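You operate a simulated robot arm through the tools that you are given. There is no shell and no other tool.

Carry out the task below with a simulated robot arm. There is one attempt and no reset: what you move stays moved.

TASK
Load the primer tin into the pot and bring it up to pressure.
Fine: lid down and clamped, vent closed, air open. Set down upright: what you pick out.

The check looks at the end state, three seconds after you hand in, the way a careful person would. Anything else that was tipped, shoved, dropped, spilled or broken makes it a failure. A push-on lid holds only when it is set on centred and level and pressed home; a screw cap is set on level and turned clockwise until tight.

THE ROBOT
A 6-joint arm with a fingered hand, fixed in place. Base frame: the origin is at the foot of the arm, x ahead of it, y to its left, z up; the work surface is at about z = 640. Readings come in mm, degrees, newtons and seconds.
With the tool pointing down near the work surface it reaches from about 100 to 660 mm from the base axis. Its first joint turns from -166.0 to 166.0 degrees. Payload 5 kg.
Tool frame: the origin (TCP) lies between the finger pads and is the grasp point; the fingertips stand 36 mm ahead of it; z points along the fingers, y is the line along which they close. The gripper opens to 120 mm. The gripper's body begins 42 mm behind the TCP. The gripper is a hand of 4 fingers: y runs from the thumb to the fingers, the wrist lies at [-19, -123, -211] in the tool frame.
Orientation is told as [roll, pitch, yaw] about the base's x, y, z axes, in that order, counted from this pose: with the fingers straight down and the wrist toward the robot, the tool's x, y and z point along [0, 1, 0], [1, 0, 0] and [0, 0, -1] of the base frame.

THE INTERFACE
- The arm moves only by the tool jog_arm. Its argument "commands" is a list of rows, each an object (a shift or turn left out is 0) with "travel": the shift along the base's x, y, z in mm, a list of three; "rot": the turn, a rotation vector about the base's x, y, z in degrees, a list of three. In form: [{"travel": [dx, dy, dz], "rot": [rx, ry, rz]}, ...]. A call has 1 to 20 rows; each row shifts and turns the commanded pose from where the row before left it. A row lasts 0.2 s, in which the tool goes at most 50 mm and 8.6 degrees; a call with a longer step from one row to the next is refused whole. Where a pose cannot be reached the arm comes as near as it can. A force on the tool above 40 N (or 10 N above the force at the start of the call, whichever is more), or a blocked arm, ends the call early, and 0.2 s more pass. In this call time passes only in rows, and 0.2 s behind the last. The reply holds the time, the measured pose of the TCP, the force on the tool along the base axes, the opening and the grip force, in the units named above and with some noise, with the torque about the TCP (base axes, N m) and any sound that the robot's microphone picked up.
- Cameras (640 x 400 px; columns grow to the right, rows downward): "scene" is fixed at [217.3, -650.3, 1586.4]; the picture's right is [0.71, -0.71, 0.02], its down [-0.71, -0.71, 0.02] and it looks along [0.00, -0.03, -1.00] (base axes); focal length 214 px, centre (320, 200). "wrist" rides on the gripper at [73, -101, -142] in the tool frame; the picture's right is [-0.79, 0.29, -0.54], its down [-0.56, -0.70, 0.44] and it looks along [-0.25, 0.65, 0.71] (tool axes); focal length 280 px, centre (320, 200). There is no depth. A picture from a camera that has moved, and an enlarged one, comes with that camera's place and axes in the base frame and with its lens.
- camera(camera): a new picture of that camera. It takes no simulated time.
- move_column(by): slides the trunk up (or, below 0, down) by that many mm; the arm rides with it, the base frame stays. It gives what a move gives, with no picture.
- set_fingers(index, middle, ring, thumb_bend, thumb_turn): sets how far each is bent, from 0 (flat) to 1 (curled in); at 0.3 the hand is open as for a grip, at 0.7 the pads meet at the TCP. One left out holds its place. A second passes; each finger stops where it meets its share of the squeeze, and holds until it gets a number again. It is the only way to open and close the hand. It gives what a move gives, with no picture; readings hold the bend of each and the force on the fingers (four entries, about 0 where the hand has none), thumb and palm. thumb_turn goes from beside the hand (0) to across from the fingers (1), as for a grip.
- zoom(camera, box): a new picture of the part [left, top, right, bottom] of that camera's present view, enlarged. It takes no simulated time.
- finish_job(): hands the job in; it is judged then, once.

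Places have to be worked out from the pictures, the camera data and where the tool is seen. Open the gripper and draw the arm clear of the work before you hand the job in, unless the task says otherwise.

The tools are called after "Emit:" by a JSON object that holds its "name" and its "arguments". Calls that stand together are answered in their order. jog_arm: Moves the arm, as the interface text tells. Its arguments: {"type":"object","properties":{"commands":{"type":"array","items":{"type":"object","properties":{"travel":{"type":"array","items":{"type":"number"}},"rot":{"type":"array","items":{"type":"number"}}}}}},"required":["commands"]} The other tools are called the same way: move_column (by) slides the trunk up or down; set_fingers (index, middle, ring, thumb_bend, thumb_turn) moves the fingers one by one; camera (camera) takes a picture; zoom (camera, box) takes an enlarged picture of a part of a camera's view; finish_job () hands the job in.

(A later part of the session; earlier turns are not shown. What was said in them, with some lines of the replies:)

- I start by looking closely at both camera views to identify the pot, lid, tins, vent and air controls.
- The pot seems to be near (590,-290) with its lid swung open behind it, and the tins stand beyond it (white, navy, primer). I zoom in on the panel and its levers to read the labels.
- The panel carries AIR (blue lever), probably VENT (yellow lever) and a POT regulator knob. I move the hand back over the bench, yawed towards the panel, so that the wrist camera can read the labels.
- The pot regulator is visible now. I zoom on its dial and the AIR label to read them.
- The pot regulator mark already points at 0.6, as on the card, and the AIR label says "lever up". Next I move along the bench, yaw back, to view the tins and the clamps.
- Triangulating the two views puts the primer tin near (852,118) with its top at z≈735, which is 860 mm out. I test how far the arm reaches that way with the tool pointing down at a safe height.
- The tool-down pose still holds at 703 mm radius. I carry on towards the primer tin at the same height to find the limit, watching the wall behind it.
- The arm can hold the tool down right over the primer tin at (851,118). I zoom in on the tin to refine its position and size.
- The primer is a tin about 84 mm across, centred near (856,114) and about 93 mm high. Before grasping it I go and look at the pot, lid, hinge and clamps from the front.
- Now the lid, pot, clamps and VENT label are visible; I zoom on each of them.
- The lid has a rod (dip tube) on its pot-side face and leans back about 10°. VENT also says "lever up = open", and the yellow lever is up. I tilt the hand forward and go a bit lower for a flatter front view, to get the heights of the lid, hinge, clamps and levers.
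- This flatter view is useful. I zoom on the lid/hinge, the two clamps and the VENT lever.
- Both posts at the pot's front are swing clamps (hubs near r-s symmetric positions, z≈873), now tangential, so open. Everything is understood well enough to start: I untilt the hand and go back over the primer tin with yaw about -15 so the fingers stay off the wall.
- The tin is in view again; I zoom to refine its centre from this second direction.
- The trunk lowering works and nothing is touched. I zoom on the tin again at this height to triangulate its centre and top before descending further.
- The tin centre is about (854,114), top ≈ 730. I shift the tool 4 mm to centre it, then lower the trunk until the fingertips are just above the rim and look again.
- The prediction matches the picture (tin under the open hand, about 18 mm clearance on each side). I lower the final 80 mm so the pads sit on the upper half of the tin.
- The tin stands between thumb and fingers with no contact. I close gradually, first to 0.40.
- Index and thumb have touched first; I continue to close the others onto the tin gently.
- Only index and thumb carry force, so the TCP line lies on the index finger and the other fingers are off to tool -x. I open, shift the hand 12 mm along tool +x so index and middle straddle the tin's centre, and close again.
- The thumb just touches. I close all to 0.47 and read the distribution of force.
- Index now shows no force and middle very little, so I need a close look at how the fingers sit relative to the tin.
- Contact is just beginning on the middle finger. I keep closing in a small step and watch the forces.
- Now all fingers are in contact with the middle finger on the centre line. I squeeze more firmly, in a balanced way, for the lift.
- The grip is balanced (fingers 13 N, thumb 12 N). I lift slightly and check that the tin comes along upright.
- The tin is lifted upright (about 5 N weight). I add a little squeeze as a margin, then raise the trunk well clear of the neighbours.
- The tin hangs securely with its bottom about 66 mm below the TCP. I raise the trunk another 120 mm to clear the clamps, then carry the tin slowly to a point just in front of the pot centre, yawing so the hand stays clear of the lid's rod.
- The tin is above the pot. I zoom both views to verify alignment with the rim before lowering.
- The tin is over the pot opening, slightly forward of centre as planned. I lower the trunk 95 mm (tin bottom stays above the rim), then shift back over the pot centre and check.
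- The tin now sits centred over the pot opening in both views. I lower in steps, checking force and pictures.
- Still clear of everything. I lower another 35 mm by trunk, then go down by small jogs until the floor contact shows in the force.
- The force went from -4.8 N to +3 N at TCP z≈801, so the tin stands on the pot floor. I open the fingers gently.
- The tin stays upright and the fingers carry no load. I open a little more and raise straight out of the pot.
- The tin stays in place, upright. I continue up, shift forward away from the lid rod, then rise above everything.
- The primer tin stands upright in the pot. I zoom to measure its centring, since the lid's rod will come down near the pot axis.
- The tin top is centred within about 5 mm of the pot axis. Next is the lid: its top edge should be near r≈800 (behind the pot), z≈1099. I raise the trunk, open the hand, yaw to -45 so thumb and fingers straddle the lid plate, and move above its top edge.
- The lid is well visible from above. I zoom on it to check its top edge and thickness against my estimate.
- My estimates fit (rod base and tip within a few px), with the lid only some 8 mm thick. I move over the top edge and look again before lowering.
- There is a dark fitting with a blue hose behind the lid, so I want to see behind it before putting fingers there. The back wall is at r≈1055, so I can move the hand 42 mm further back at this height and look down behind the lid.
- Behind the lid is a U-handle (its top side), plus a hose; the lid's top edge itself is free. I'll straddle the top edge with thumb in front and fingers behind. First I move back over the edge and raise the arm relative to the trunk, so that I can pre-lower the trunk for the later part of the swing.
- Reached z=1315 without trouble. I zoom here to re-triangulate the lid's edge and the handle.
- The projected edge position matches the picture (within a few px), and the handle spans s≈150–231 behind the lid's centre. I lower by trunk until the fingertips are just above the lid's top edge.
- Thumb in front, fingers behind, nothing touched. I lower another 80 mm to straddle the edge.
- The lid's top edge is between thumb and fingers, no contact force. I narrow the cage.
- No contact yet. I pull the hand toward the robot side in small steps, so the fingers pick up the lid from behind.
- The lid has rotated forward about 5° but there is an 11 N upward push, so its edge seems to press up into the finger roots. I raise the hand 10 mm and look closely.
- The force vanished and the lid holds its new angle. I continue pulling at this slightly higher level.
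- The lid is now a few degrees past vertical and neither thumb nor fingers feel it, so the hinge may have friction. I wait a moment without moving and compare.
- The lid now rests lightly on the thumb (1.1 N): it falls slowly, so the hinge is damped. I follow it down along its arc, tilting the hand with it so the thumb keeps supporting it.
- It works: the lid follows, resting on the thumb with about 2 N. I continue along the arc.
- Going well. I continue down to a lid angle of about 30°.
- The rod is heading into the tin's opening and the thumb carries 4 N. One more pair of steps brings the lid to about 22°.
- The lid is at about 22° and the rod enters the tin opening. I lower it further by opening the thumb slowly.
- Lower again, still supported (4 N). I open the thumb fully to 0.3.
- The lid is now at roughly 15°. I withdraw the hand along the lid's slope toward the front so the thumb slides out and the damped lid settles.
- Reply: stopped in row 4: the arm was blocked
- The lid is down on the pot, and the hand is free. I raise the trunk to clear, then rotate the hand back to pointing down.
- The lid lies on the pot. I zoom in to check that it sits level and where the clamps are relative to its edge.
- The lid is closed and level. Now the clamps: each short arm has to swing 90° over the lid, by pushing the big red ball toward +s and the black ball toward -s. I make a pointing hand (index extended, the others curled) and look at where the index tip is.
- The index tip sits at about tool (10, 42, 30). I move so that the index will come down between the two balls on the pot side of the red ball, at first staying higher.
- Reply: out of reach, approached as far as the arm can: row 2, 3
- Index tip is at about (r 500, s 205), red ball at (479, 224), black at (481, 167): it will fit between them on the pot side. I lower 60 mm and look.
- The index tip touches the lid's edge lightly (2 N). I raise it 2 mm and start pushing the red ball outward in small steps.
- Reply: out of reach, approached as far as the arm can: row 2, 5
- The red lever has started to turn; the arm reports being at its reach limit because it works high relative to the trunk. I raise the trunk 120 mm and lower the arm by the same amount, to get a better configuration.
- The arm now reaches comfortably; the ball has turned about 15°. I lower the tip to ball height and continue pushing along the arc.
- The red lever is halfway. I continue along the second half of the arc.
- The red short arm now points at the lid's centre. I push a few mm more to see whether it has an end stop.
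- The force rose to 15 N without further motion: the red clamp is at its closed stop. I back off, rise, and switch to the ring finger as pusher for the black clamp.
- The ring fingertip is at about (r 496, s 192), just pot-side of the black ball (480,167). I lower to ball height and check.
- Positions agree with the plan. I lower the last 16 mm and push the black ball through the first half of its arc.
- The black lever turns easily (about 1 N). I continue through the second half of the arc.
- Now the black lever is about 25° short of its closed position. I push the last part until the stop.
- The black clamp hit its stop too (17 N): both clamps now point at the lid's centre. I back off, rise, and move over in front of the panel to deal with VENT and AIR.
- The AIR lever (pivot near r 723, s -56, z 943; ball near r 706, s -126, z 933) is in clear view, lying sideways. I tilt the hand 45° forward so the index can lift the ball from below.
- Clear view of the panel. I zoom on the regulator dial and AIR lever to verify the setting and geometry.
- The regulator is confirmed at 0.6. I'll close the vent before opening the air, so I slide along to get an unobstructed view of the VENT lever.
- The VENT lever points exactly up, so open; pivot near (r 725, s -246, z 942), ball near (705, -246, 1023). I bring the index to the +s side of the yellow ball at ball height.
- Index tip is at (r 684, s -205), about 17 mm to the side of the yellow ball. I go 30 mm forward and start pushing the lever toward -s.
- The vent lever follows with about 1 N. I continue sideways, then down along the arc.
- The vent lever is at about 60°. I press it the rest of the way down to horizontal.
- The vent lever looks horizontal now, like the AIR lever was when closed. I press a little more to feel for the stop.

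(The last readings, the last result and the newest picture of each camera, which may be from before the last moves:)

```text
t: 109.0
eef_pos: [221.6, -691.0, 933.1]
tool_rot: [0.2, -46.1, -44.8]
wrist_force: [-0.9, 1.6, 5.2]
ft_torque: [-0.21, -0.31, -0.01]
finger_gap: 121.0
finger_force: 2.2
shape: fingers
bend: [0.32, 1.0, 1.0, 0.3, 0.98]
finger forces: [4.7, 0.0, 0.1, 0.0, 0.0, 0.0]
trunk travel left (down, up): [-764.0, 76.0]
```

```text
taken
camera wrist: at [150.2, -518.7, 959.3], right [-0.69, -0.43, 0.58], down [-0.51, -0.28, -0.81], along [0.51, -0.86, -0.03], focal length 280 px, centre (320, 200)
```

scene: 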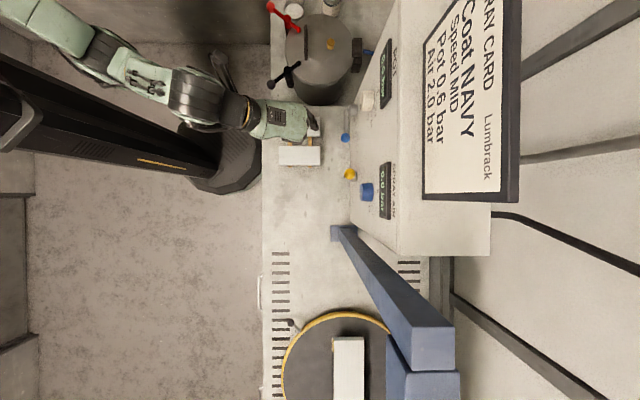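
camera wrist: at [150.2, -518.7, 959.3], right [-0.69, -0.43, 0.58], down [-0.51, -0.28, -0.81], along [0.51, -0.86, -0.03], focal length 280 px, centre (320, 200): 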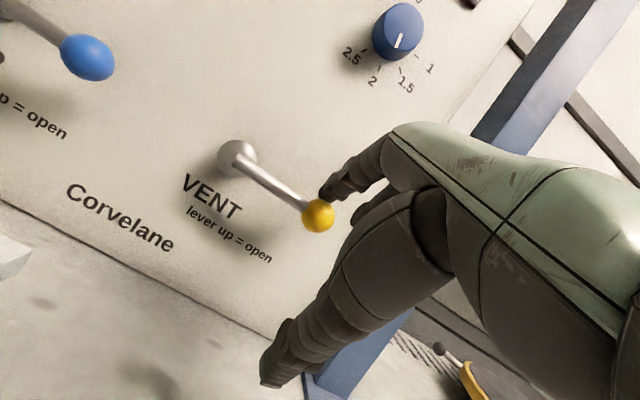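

The vent is at its stop (5 N, no further motion): closed. I retreat from it and reshape the hand for the AIR lever: index flat, thumb curled away, and less tilt so the palm stays above the white blocks.

Emit:
{"name": "jog_arm", "arguments": {"commands": [{"travel": [0, 0, 10]}, {"travel": [0, 0, 20]}, {"travel": [-20, 20, 15]}, {"travel": [-25, 25, 25]}, {"travel": [-10, 10, 30]}]}}

Emit:
{"name": "set_fingers", "arguments": {"index": 0.0, "middle": 1.0, "ring": 1.0, "thumb_bend": 0.95}}

Emit:
{"name": "jog_arm", "arguments": {"commands": [{"travel": [18, 18, 0], "rot": [4.4, 4.4, 0]}, {"travel": [18, 18, 0], "rot": [4.4, 4.4, 0]}, {"travel": [18, 18, 0], "rot": [4.4, 4.4, 0]}, {"travel": [18, 18, 0], "rot": [4.4, 4.4, 0]}]}}

Emit:
{"name": "camera", "arguments": {"camera": "wrist"}}

Emit:
{"name": "zoom", "arguments": {"camera": "scene", "box": [260, 90, 420, 230]}}

```text
t: 110.2
eef_pos: [166.9, -633.7, 1032.1]
tool_rot: [0.1, -45.9, -44.8]
wrist_force: [-1.0, 0.3, -0.1]
ft_torque: [0.0, -0.06, -0.02]
finger_gap: 116.8
finger_force: 0.1
shape: fingers
bend: [0.35, 1.0, 1.0, 0.3, 0.98]
finger forces: [0.0, 0.0, 0.0, 0.0, 0.0, 0.0]
trunk travel left (down, up): [-764.0, 76.0]
```

```text
t: 111.2
eef_pos: [166.8, -632.7, 1031.2]
tool_rot: [0.2, -45.9, -44.8]
wrist_force: [-0.8, 0.2, -0.1]
ft_torque: [0.02, 0.01, -0.03]
finger_gap: 63.4
finger_force: 0.0
shape: fingers
bend: [0.0, 1.0, 1.0, 0.95, 0.98]
finger forces: [0.1, 0.1, 0.0, 0.1, 0.0, 0.0]
trunk travel left (down, up): [-764.0, 76.0]
```

```text
t: 112.2
eef_pos: [239.8, -564.3, 1029.9]
tool_rot: [0.2, -20.8, -45.0]
wrist_force: [0.5, -0.1, 0.4]
ft_torque: [-0.02, 0.04, 0.0]
finger_gap: 63.4
finger_force: 0.1
shape: fingers
bend: [0.0, 1.0, 1.0, 0.95, 0.98]
finger forces: [0.1, 0.1, 0.0, 0.0, 0.1, 0.0]
trunk travel left (down, up): [-764.0, 76.0]
```

```text
taken
camera wrist: at [188.5, -410.1, 1127.9], right [-0.5, -0.62, 0.61], down [-0.75, -0.05, -0.67], along [0.44, -0.79, -0.44], focal length 280 px, centre (320, 200)
```

wrist: 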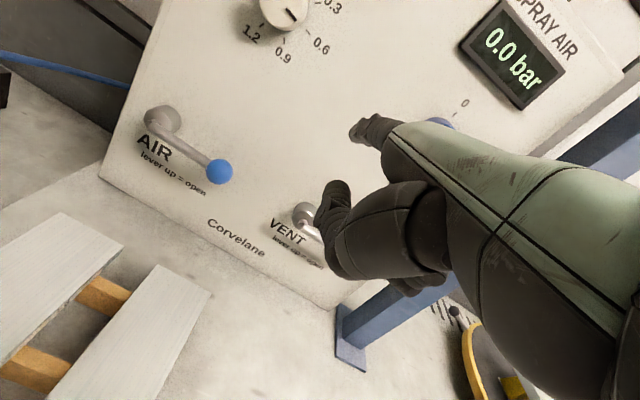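

```text
2.86 times, centred on (340, 160) of scene
camera zoom: at [217.3, -650.3, 1586.4], right [0.71, -0.71, 0.02], down [-0.71, -0.71, 0.02], along [0.0, -0.03, -1.0], focal length 613 px, centre (263, 314)
```

zoom: 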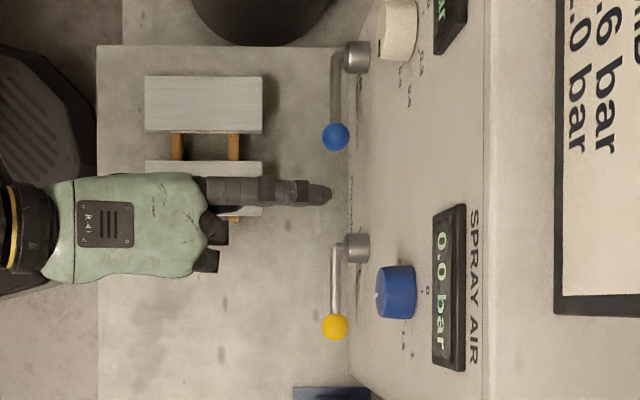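

The vent lever is seen horizontal in the scene view. With the index flat its tip sits about 122 mm ahead of the TCP, so I go to a tool-down pose in front of the AIR ball.

Emit:
{"name": "jog_arm", "arguments": {"commands": [{"travel": [12, 25.5, 0], "rot": [4.9, 4.9, 0]}, {"travel": [12, 25.5, 0], "rot": [4.9, 4.9, 0]}, {"travel": [12, 25.5, 0], "rot": [4.9, 4.9, 0]}]}}

Emit:
{"name": "camera", "arguments": {"camera": "wrist"}}

Emit:
{"name": "zoom", "arguments": {"camera": "scene", "box": [260, 70, 420, 210]}}

```text
t: 113.0
eef_pos: [276.3, -486.7, 1033.3]
tool_rot: [0.3, -0.1, -44.8]
wrist_force: [-0.7, -0.9, 0.9]
ft_torque: [-0.01, 0.02, 0.0]
finger_gap: 63.5
finger_force: 0.1
shape: fingers
bend: [0.0, 1.0, 1.0, 0.95, 0.98]
finger forces: [0.0, 0.0, 0.0, 0.1, 0.1, 0.1]
trunk travel left (down, up): [-764.0, 76.0]
```

```text
taken
camera wrist: at [256.4, -366.1, 1174.9], right [-0.36, -0.76, 0.54], down [-0.89, 0.1, -0.45], along [0.29, -0.64, -0.71], focal length 280 px, centre (320, 200)
```

wrist: 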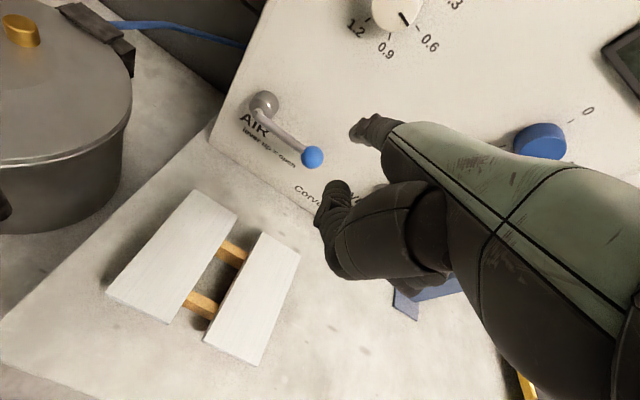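

```text
2.86 times, centred on (340, 140) of scene
camera zoom: at [217.3, -650.3, 1586.4], right [0.71, -0.71, 0.02], down [-0.71, -0.71, 0.02], along [0.0, -0.03, -1.0], focal length 613 px, centre (263, 371)
```

zoom: 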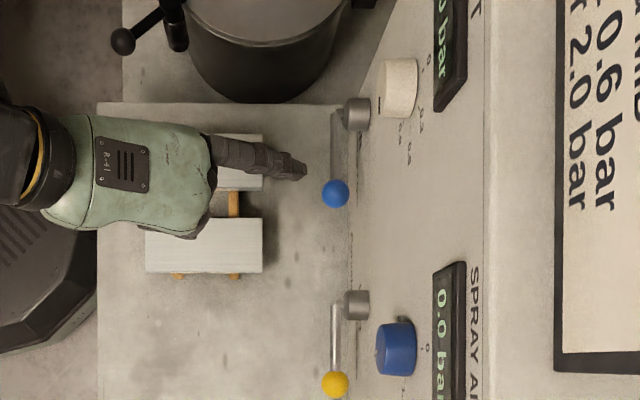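

Tip is at about (661, -135, 1034). I lower it in front of the lever to just below ball level.

Emit:
{"name": "jog_arm", "arguments": {"commands": [{"travel": [1, 1, -28]}, {"travel": [1, 1, -28]}, {"travel": [1, 1, -28]}, {"travel": [0, 0, -28]}, {"travel": [0, 0, -26]}]}}

Emit:
{"name": "camera", "arguments": {"camera": "wrist"}}

Emit:
{"name": "zoom", "arguments": {"camera": "scene", "box": [260, 70, 420, 210]}}

```text
t: 114.2
eef_pos: [277.9, -484.0, 893.4]
tool_rot: [0.3, -0.2, -44.9]
wrist_force: [0.0, 0.0, 0.0]
ft_torque: [-0.03, -0.04, -0.01]
finger_gap: 63.5
finger_force: 0.1
shape: fingers
bend: [0.0, 1.0, 1.0, 0.95, 0.98]
finger forces: [0.0, 0.0, 0.0, 0.0, 0.0, 0.0]
trunk travel left (down, up): [-764.0, 76.0]
```

```text
taken
camera wrist: at [258.1, -361.3, 1036.4], right [-0.36, -0.76, 0.54], down [-0.89, 0.1, -0.45], along [0.29, -0.64, -0.71], focal length 280 px, centre (320, 200)
```

wrist: 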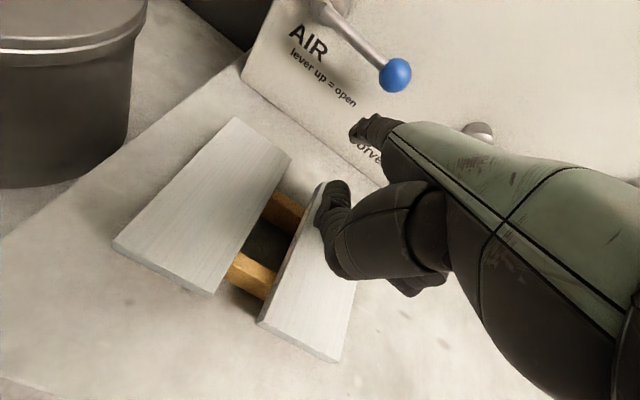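

```text
2.86 times, centred on (340, 140) of scene
camera zoom: at [217.3, -650.3, 1586.4], right [0.71, -0.71, 0.02], down [-0.71, -0.71, 0.02], along [0.0, -0.03, -1.0], focal length 613 px, centre (263, 371)
```

zoom: 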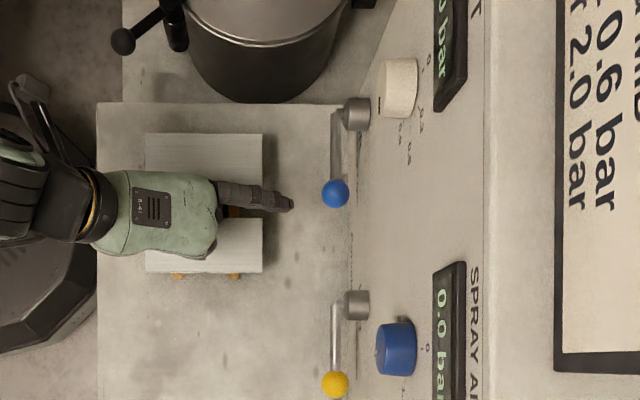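

Tip at (660,-131,894) and ball at (706,-127,942): there is clearance to slide under. I advance 56 mm under the ball.

Emit:
{"name": "jog_arm", "arguments": {"commands": [{"travel": [13.2, -13.2, 0]}, {"travel": [13.2, -13.2, 0]}, {"travel": [13.2, -13.2, 0]}]}}

Emit:
{"name": "camera", "arguments": {"camera": "wrist"}}

Emit:
{"name": "zoom", "arguments": {"camera": "scene", "box": [260, 70, 420, 210]}}

```text
t: 115.0
eef_pos: [315.8, -524.8, 892.7]
tool_rot: [0.3, 0.0, -44.8]
wrist_force: [0.5, 0.0, 0.2]
ft_torque: [0.02, 0.01, -0.01]
finger_gap: 63.1
finger_force: 0.1
shape: fingers
bend: [0.0, 1.0, 1.0, 0.95, 0.98]
finger forces: [0.4, 0.0, 0.0, 0.0, 0.0, 0.1]
trunk travel left (down, up): [-764.0, 76.0]
```

```text
taken
camera wrist: at [297.4, -402.7, 1035.8], right [-0.36, -0.76, 0.54], down [-0.89, 0.1, -0.45], along [0.29, -0.64, -0.71], focal length 280 px, centre (320, 200)
```

wrist: 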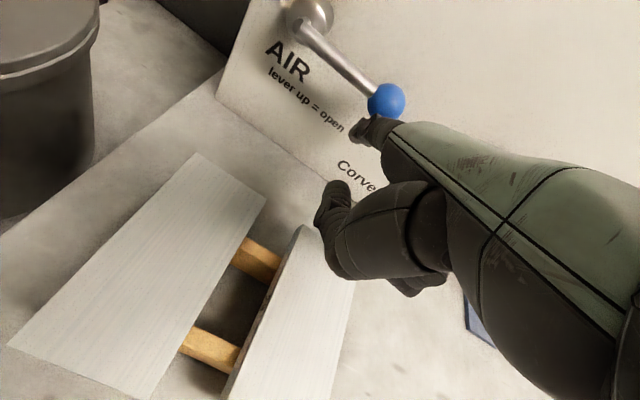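

```text
2.86 times, centred on (340, 140) of scene
camera zoom: at [217.3, -650.3, 1586.4], right [0.71, -0.71, 0.02], down [-0.71, -0.71, 0.02], along [0.0, -0.03, -1.0], focal length 613 px, centre (263, 371)
```

zoom: 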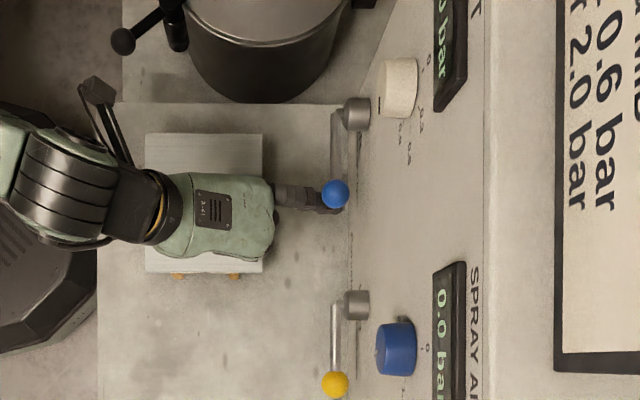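

The ball is right above the index. I lift along the lever's arc.

Emit:
{"name": "jog_arm", "arguments": {"commands": [{"travel": [1, 1, 12.2]}, {"travel": [1, 1, 12.2]}, {"travel": [1, 1, 12.2]}, {"travel": [0.8, 0.8, 11]}, {"travel": [0.8, 0.8, 11]}]}}

Emit:
{"name": "camera", "arguments": {"camera": "wrist"}}

Emit:
{"name": "zoom", "arguments": {"camera": "scene", "box": [260, 70, 420, 210]}}

```text
t: 116.2
eef_pos: [322.4, -520.1, 950.9]
tool_rot: [0.3, -0.3, -44.9]
wrist_force: [-1.2, 0.3, -0.6]
ft_torque: [0.08, 0.05, -0.04]
finger_gap: 61.8
finger_force: 0.3
shape: fingers
bend: [0.01, 1.0, 1.0, 0.95, 0.98]
finger forces: [1.8, 0.0, 0.0, 0.0, 0.0, 0.0]
trunk travel left (down, up): [-764.0, 76.0]
```

```text
taken
camera wrist: at [302.1, -398.2, 1094.3], right [-0.36, -0.76, 0.54], down [-0.89, 0.1, -0.45], along [0.29, -0.64, -0.71], focal length 280 px, centre (320, 200)
```

wrist: 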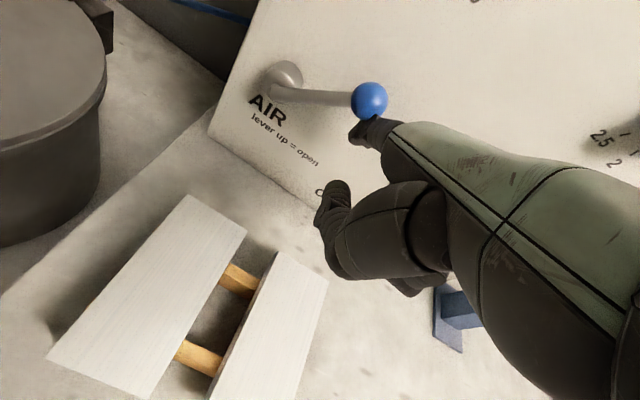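

```text
2.86 times, centred on (340, 140) of scene
camera zoom: at [217.3, -650.3, 1586.4], right [0.71, -0.71, 0.02], down [-0.71, -0.71, 0.02], along [0.0, -0.03, -1.0], focal length 613 px, centre (263, 371)
```

zoom: 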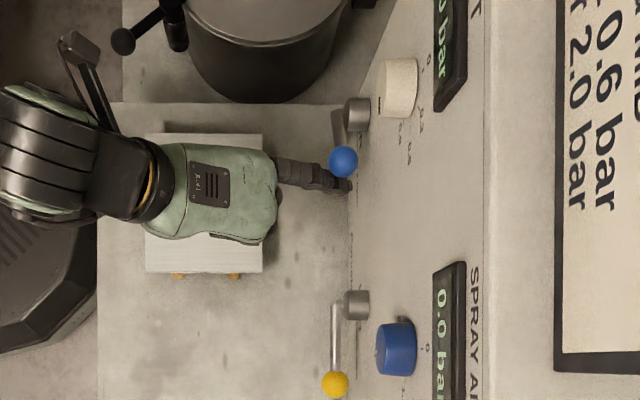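

The AIR lever follows (about 2 N). I continue up and over toward vertical.

Emit:
{"name": "jog_arm", "arguments": {"commands": [{"travel": [2.7, 2.7, 10.5]}, {"travel": [2.7, 2.7, 10.5]}, {"travel": [4.6, 4.6, 9.2]}, {"travel": [4.6, 4.6, 9.2]}, {"travel": [6.05, 6.05, 7.2]}, {"travel": [6.05, 6.05, 7.2]}]}}

Emit:
{"name": "camera", "arguments": {"camera": "wrist"}}

Emit:
{"name": "zoom", "arguments": {"camera": "scene", "box": [260, 70, 420, 210]}}

```text
t: 117.6
eef_pos: [347.3, -494.5, 1005.0]
tool_rot: [0.2, -0.2, -45.0]
wrist_force: [0.4, -0.5, 0.3]
ft_torque: [0.07, 0.09, -0.1]
finger_gap: 62.8
finger_force: 1.1
shape: fingers
bend: [0.0, 1.0, 1.0, 0.95, 0.98]
finger forces: [1.2, 0.0, 0.1, 0.1, 0.0, 0.1]
trunk travel left (down, up): [-764.0, 76.0]
```

```text
taken
camera wrist: at [327.9, -372.0, 1148.3], right [-0.36, -0.76, 0.54], down [-0.89, 0.1, -0.45], along [0.29, -0.64, -0.71], focal length 280 px, centre (320, 200)
```

wrist: 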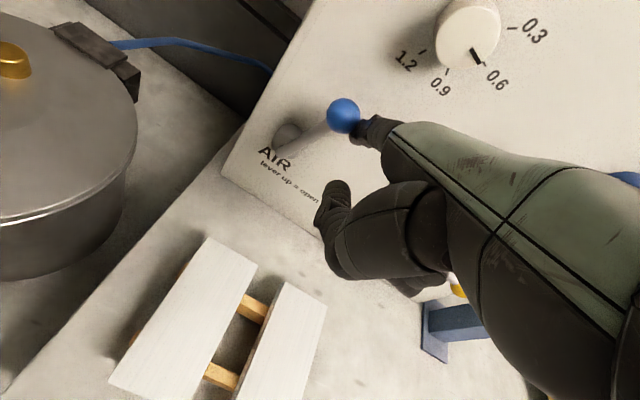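

```text
2.86 times, centred on (340, 140) of scene
camera zoom: at [217.3, -650.3, 1586.4], right [0.71, -0.71, 0.02], down [-0.71, -0.71, 0.02], along [0.0, -0.03, -1.0], focal length 613 px, centre (263, 371)
```

zoom: 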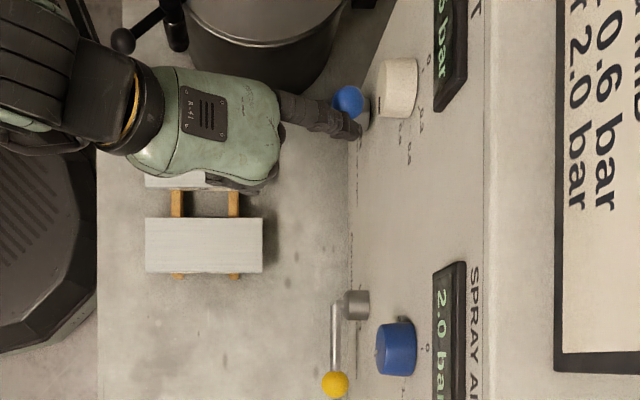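

SPRAY AIR now reads 2.0 bar, so the air valve is opening. I push the last bit to the vertical stop.

Emit:
{"name": "jog_arm", "arguments": {"commands": [{"travel": [7.1, 7.1, 4.8]}, {"travel": [7.1, 7.1, 4.8]}, {"travel": [4.5, 4.5, 0]}]}}

Emit:
{"name": "camera", "arguments": {"camera": "wrist"}}

Emit:
{"name": "zoom", "arguments": {"camera": "scene", "box": [260, 50, 420, 190]}}

```text
t: 118.4
eef_pos: [364.3, -476.4, 1013.7]
tool_rot: [0.3, -0.2, -44.9]
wrist_force: [-2.9, -2.2, 0.0]
ft_torque: [0.04, 0.0, -0.34]
finger_gap: 62.7
finger_force: 1.9
shape: fingers
bend: [0.0, 1.0, 1.0, 0.95, 0.98]
finger forces: [3.1, 0.1, 0.0, 0.0, 0.0, 0.1]
trunk travel left (down, up): [-764.0, 76.0]
```

```text
taken
camera wrist: at [345.2, -354.2, 1158.1], right [-0.36, -0.76, 0.54], down [-0.89, 0.1, -0.45], along [0.29, -0.64, -0.71], focal length 280 px, centre (320, 200)
```

wrist: 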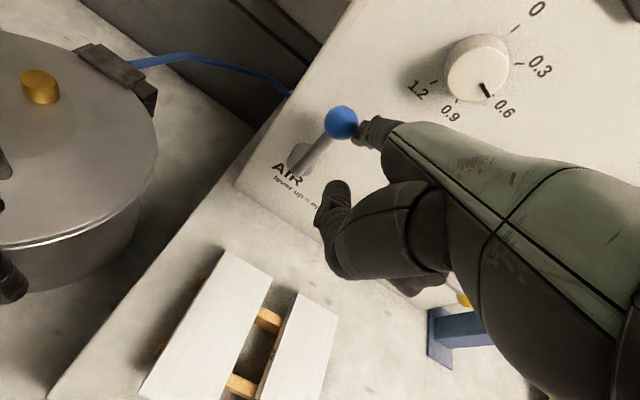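

```text
2.86 times, centred on (340, 120) of scene
camera zoom: at [217.3, -650.3, 1586.4], right [0.71, -0.71, 0.02], down [-0.71, -0.71, 0.02], along [0.0, -0.03, -1.0], focal length 613 px, centre (263, 429)
```

zoom: 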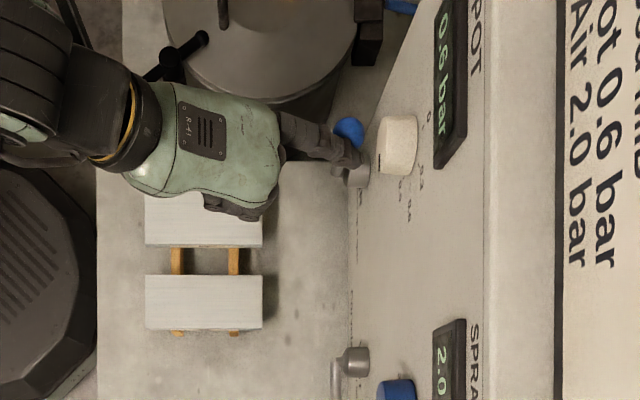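

The POT display now shows a pressure. I push a few more mm to confirm the lever is fully up, then zoom on the display.

Emit:
{"name": "jog_arm", "arguments": {"commands": [{"travel": [2.5, 2.5, 0]}, {"travel": [2, 2, 0]}]}}

Emit:
{"name": "zoom", "arguments": {"camera": "scene", "box": [340, 30, 420, 110]}}

Emit:
{"name": "camera", "arguments": {"camera": "wrist"}}

```text
t: 119.0
eef_pos: [368.9, -471.9, 1014.7]
tool_rot: [0.3, -0.2, -45.2]
wrist_force: [-6.9, -5.5, -1.0]
ft_torque: [0.06, -0.09, -0.96]
finger_gap: 63.2
finger_force: 4.7
shape: fingers
bend: [0.0, 1.0, 1.0, 0.95, 0.98]
finger forces: [8.9, 0.0, 0.1, 0.1, 0.0, 0.1]
trunk travel left (down, up): [-764.0, 76.0]
```

```text
5.00 times, centred on (380, 70) of scene
camera zoom: at [217.3, -650.3, 1586.4], right [0.71, -0.71, 0.02], down [-0.71, -0.71, 0.02], along [0.0, -0.03, -1.0], focal length 1072 px, centre (20, 850)
```

zoom: 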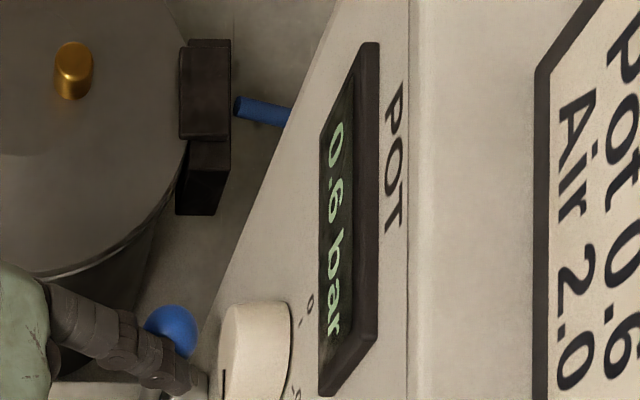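

```text
taken
camera wrist: at [349.4, -350.1, 1158.2], right [-0.36, -0.76, 0.54], down [-0.89, 0.1, -0.45], along [0.29, -0.64, -0.71], focal length 280 px, centre (320, 200)
```

wrist: 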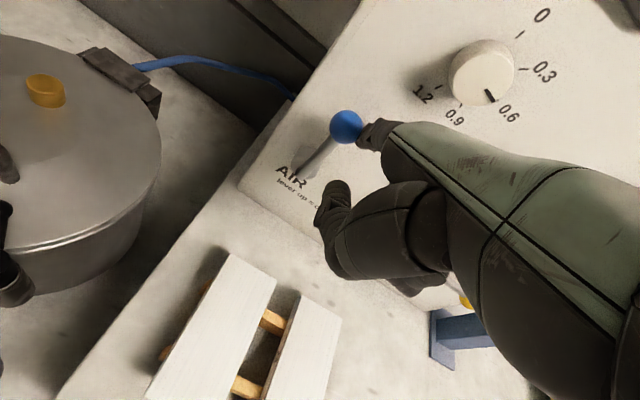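

POT reads 0.6 bar and the AIR lever is at its upper stop (9 N). I withdraw the finger sideways, then back from the panel and up.

Emit:
{"name": "jog_arm", "arguments": {"commands": [{"travel": [-6, -6, 0]}, {"travel": [-5, -5, 0]}, {"travel": [-20, 20, 5]}, {"travel": [-25, 25, 15]}, {"travel": [-25, 25, 25]}, {"travel": [-20, 20, 30]}]}}

Emit:
{"name": "set_fingers", "arguments": {"index": 0.3, "middle": 0.3, "ring": 0.3, "thumb_bend": 0.3}}

Emit:
{"name": "camera", "arguments": {"camera": "wrist"}}

Emit:
{"name": "camera", "arguments": {"camera": "scene"}}

```text
t: 120.4
eef_pos: [271.1, -389.1, 1089.8]
tool_rot: [0.3, -0.2, -44.9]
wrist_force: [-0.3, 0.1, 1.1]
ft_torque: [0.01, 0.0, 0.0]
finger_gap: 63.3
finger_force: 0.0
shape: fingers
bend: [0.0, 1.0, 1.0, 0.95, 0.98]
finger forces: [0.0, 0.0, 0.0, 0.0, 0.0, 0.0]
trunk travel left (down, up): [-764.0, 76.0]
```

```text
t: 121.4
eef_pos: [271.7, -389.3, 1089.6]
tool_rot: [0.3, -0.2, -45.0]
wrist_force: [-0.4, -0.1, -0.1]
ft_torque: [-0.04, -0.01, 0.0]
finger_gap: 123.4
finger_force: 0.0
shape: fingers
bend: [0.3, 0.3, 0.3, 0.3, 0.98]
finger forces: [0.0, 0.0, 0.0, 0.1, 0.1, 0.0]
trunk travel left (down, up): [-764.0, 76.0]
```

```text
taken
camera wrist: at [250.7, -268.2, 1232.4], right [-0.36, -0.76, 0.54], down [-0.89, 0.1, -0.45], along [0.29, -0.64, -0.71], focal length 280 px, centre (320, 200)
```

wrist: 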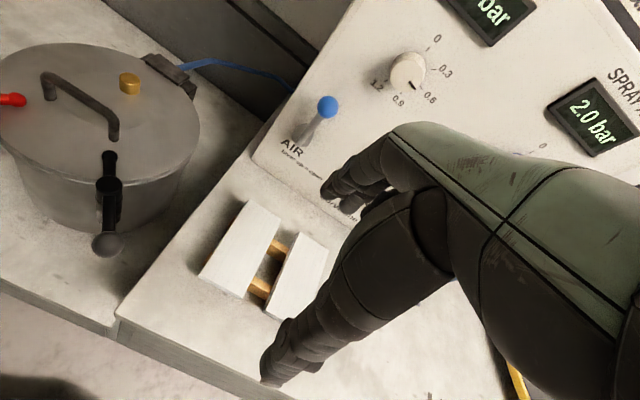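

```text
taken
```

scene: 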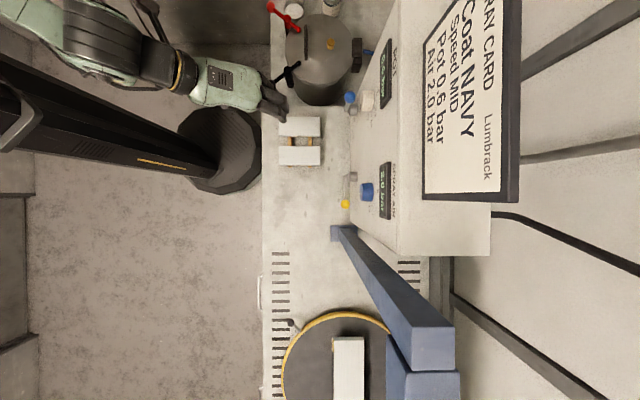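

Everything looks as wanted; I zoom to verify the lid, clamps, vent, air and both displays.

Emit:
{"name": "zoom", "arguments": {"camera": "scene", "box": [260, 0, 400, 110]}}

Emit:
{"name": "zoom", "arguments": {"camera": "scene", "box": [330, 80, 420, 220]}}

Emit:
{"name": "zoom", "arguments": {"camera": "wrist", "box": [0, 20, 240, 270]}}

Emit:
{"name": "zoom", "arguments": {"camera": "scene", "box": [340, 30, 420, 110]}}

```text
3.64 times, centred on (330, 55) of scene
camera zoom: at [217.3, -650.3, 1586.4], right [0.71, -0.71, 0.02], down [-0.71, -0.71, 0.02], along [0.0, -0.03, -1.0], focal length 780 px, centre (284, 727)
```

zoom: 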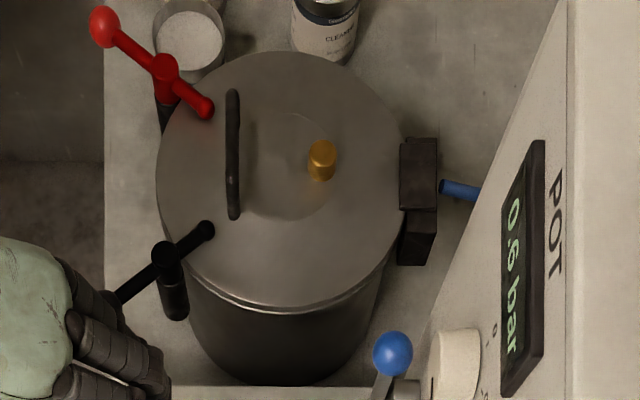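

```text
2.86 times, centred on (375, 150) of scene
camera zoom: at [217.3, -650.3, 1586.4], right [0.71, -0.71, 0.02], down [-0.71, -0.71, 0.02], along [0.0, -0.03, -1.0], focal length 613 px, centre (163, 343)
```

zoom: 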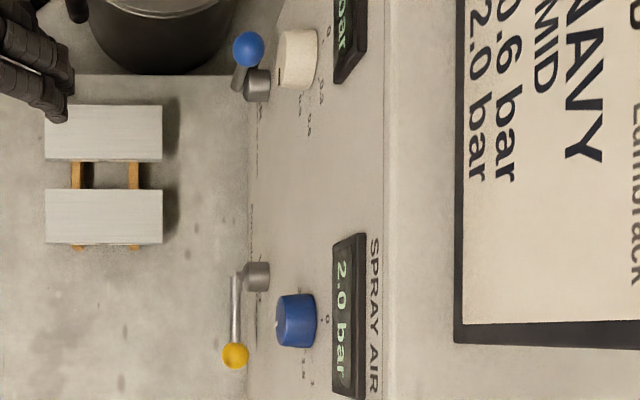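

```text
1.60 times, centred on (120, 145) of wrist
camera zoom: at [250.7, -268.2, 1232.4], right [-0.36, -0.76, 0.54], down [-0.89, 0.1, -0.45], along [0.29, -0.64, -0.71], focal length 449 px, centre (640, 288)
```

zoom: 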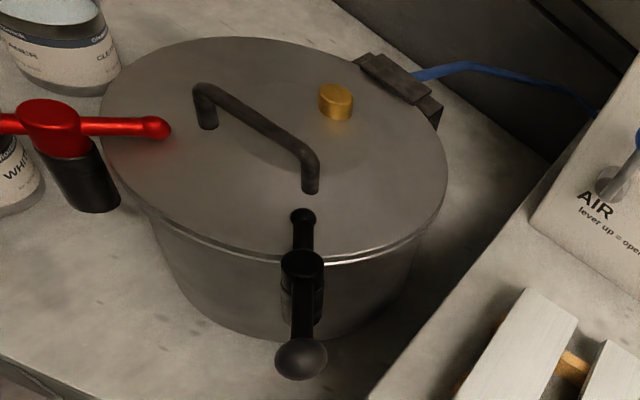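

```text
5.00 times, centred on (380, 70) of scene
camera zoom: at [217.3, -650.3, 1586.4], right [0.71, -0.71, 0.02], down [-0.71, -0.71, 0.02], along [0.0, -0.03, -1.0], focal length 1072 px, centre (20, 850)
```

zoom: 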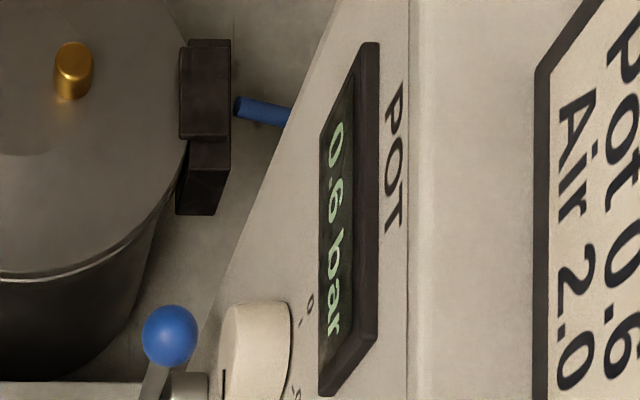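

Lid down and both clamps over it, vent horizontal (closed), AIR up (open), POT at 0.6 bar, hand open. I draw the arm further back and up, and check once more.

Emit:
{"name": "move_column", "arguments": {"by": 70}}

Emit:
{"name": "jog_arm", "arguments": {"commands": [{"travel": [-20, 20, 0]}, {"travel": [-20, 20, 0]}, {"travel": [-15, 15, 0]}]}}

Emit:
{"name": "camera", "arguments": {"camera": "scene"}}

Emit:
{"name": "camera", "arguments": {"camera": "wrist"}}

Emit:
{"name": "zoom", "arguments": {"camera": "scene", "box": [340, 30, 420, 110]}}

```text
t: 122.4
eef_pos: [270.3, -390.9, 1158.1]
tool_rot: [0.3, -0.2, -44.9]
wrist_force: [-0.1, -0.7, 0.1]
ft_torque: [0.01, -0.02, -0.01]
finger_gap: 123.3
finger_force: 0.0
shape: fingers
bend: [0.3, 0.3, 0.3, 0.3, 0.98]
finger forces: [0.1, 0.0, 0.0, 0.1, 0.1, 0.0]
trunk travel left (down, up): [-834.0, 6.0]
```

```text
t: 123.2
eef_pos: [216.3, -334.5, 1157.9]
tool_rot: [0.3, -0.3, -44.8]
wrist_force: [-0.8, -0.3, -0.8]
ft_torque: [0.0, -0.01, -0.07]
finger_gap: 123.3
finger_force: 0.1
shape: fingers
bend: [0.3, 0.3, 0.3, 0.3, 0.98]
finger forces: [0.0, 0.0, 0.0, 0.0, 0.0, 0.0]
trunk travel left (down, up): [-834.0, 6.0]
```

```text
taken
```

scene: 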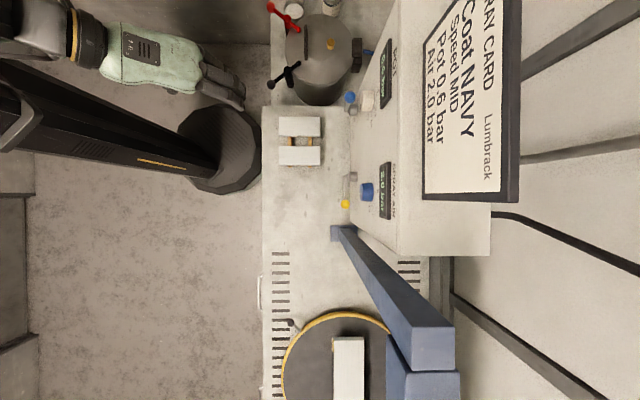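

```text
taken
camera wrist: at [196.7, -212.2, 1301.1], right [-0.36, -0.76, 0.54], down [-0.89, 0.1, -0.45], along [0.29, -0.64, -0.71], focal length 280 px, centre (320, 200)
```

wrist: 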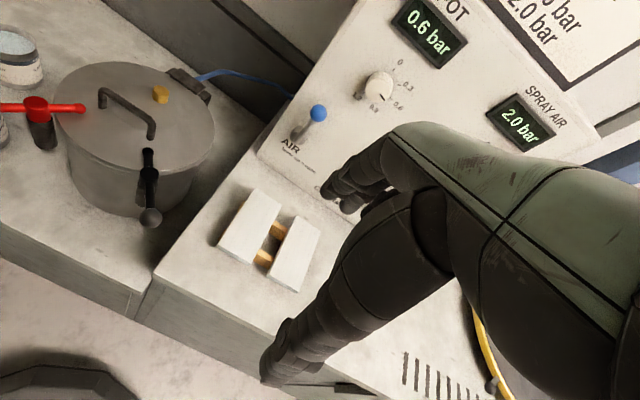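

```text
5.00 times, centred on (380, 70) of scene
camera zoom: at [217.3, -650.3, 1586.4], right [0.71, -0.71, 0.02], down [-0.71, -0.71, 0.02], along [0.0, -0.03, -1.0], focal length 1072 px, centre (20, 850)
```

zoom: 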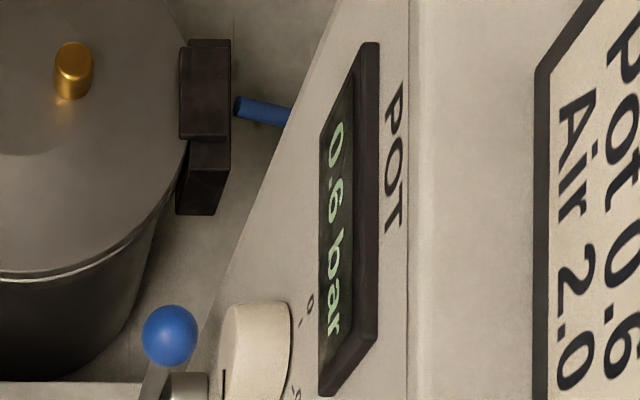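

The pot holds 0.6 bar, with the lid closed, both clamps at their stops, the vent closed and the air open. The primer tin is inside the pot, the other tins stand where they were, and the open hand is clear of the work. I hand the job in.

Emit:
{"name": "finish_job", "arguments": {}}

```text
The job is handed in.
```

The primer tin is in the pot and the pot is up to pressure: the POT display reads 0.6 bar, matching the spray card.

- **Tin:** it was set down upright near the centre of the pot, within about 5 mm. When the lid closed, its dip rod was lined up with the tin's opening.
- **Lid and clamps:** the lid is down, and both the red and black clamps were pushed over it to their stops.
- **Vent and air:** the vent lever is horizontal (closed) and the air lever is up (open), each pushed to its stop. The regulator was already at 0.6, so I left it alone.
- **Side effect:** opening the air also brought the SPRAY AIR display to 2.0 bar, which is what the card gives.
- **Surroundings:** I saw nothing tipped, spilled or shoved. The last clear view of the navy tin was before I worked the vent and air levers.

The hand is open and drawn back clear of the bench. The job is handed in; I have no verdict from the check yet.
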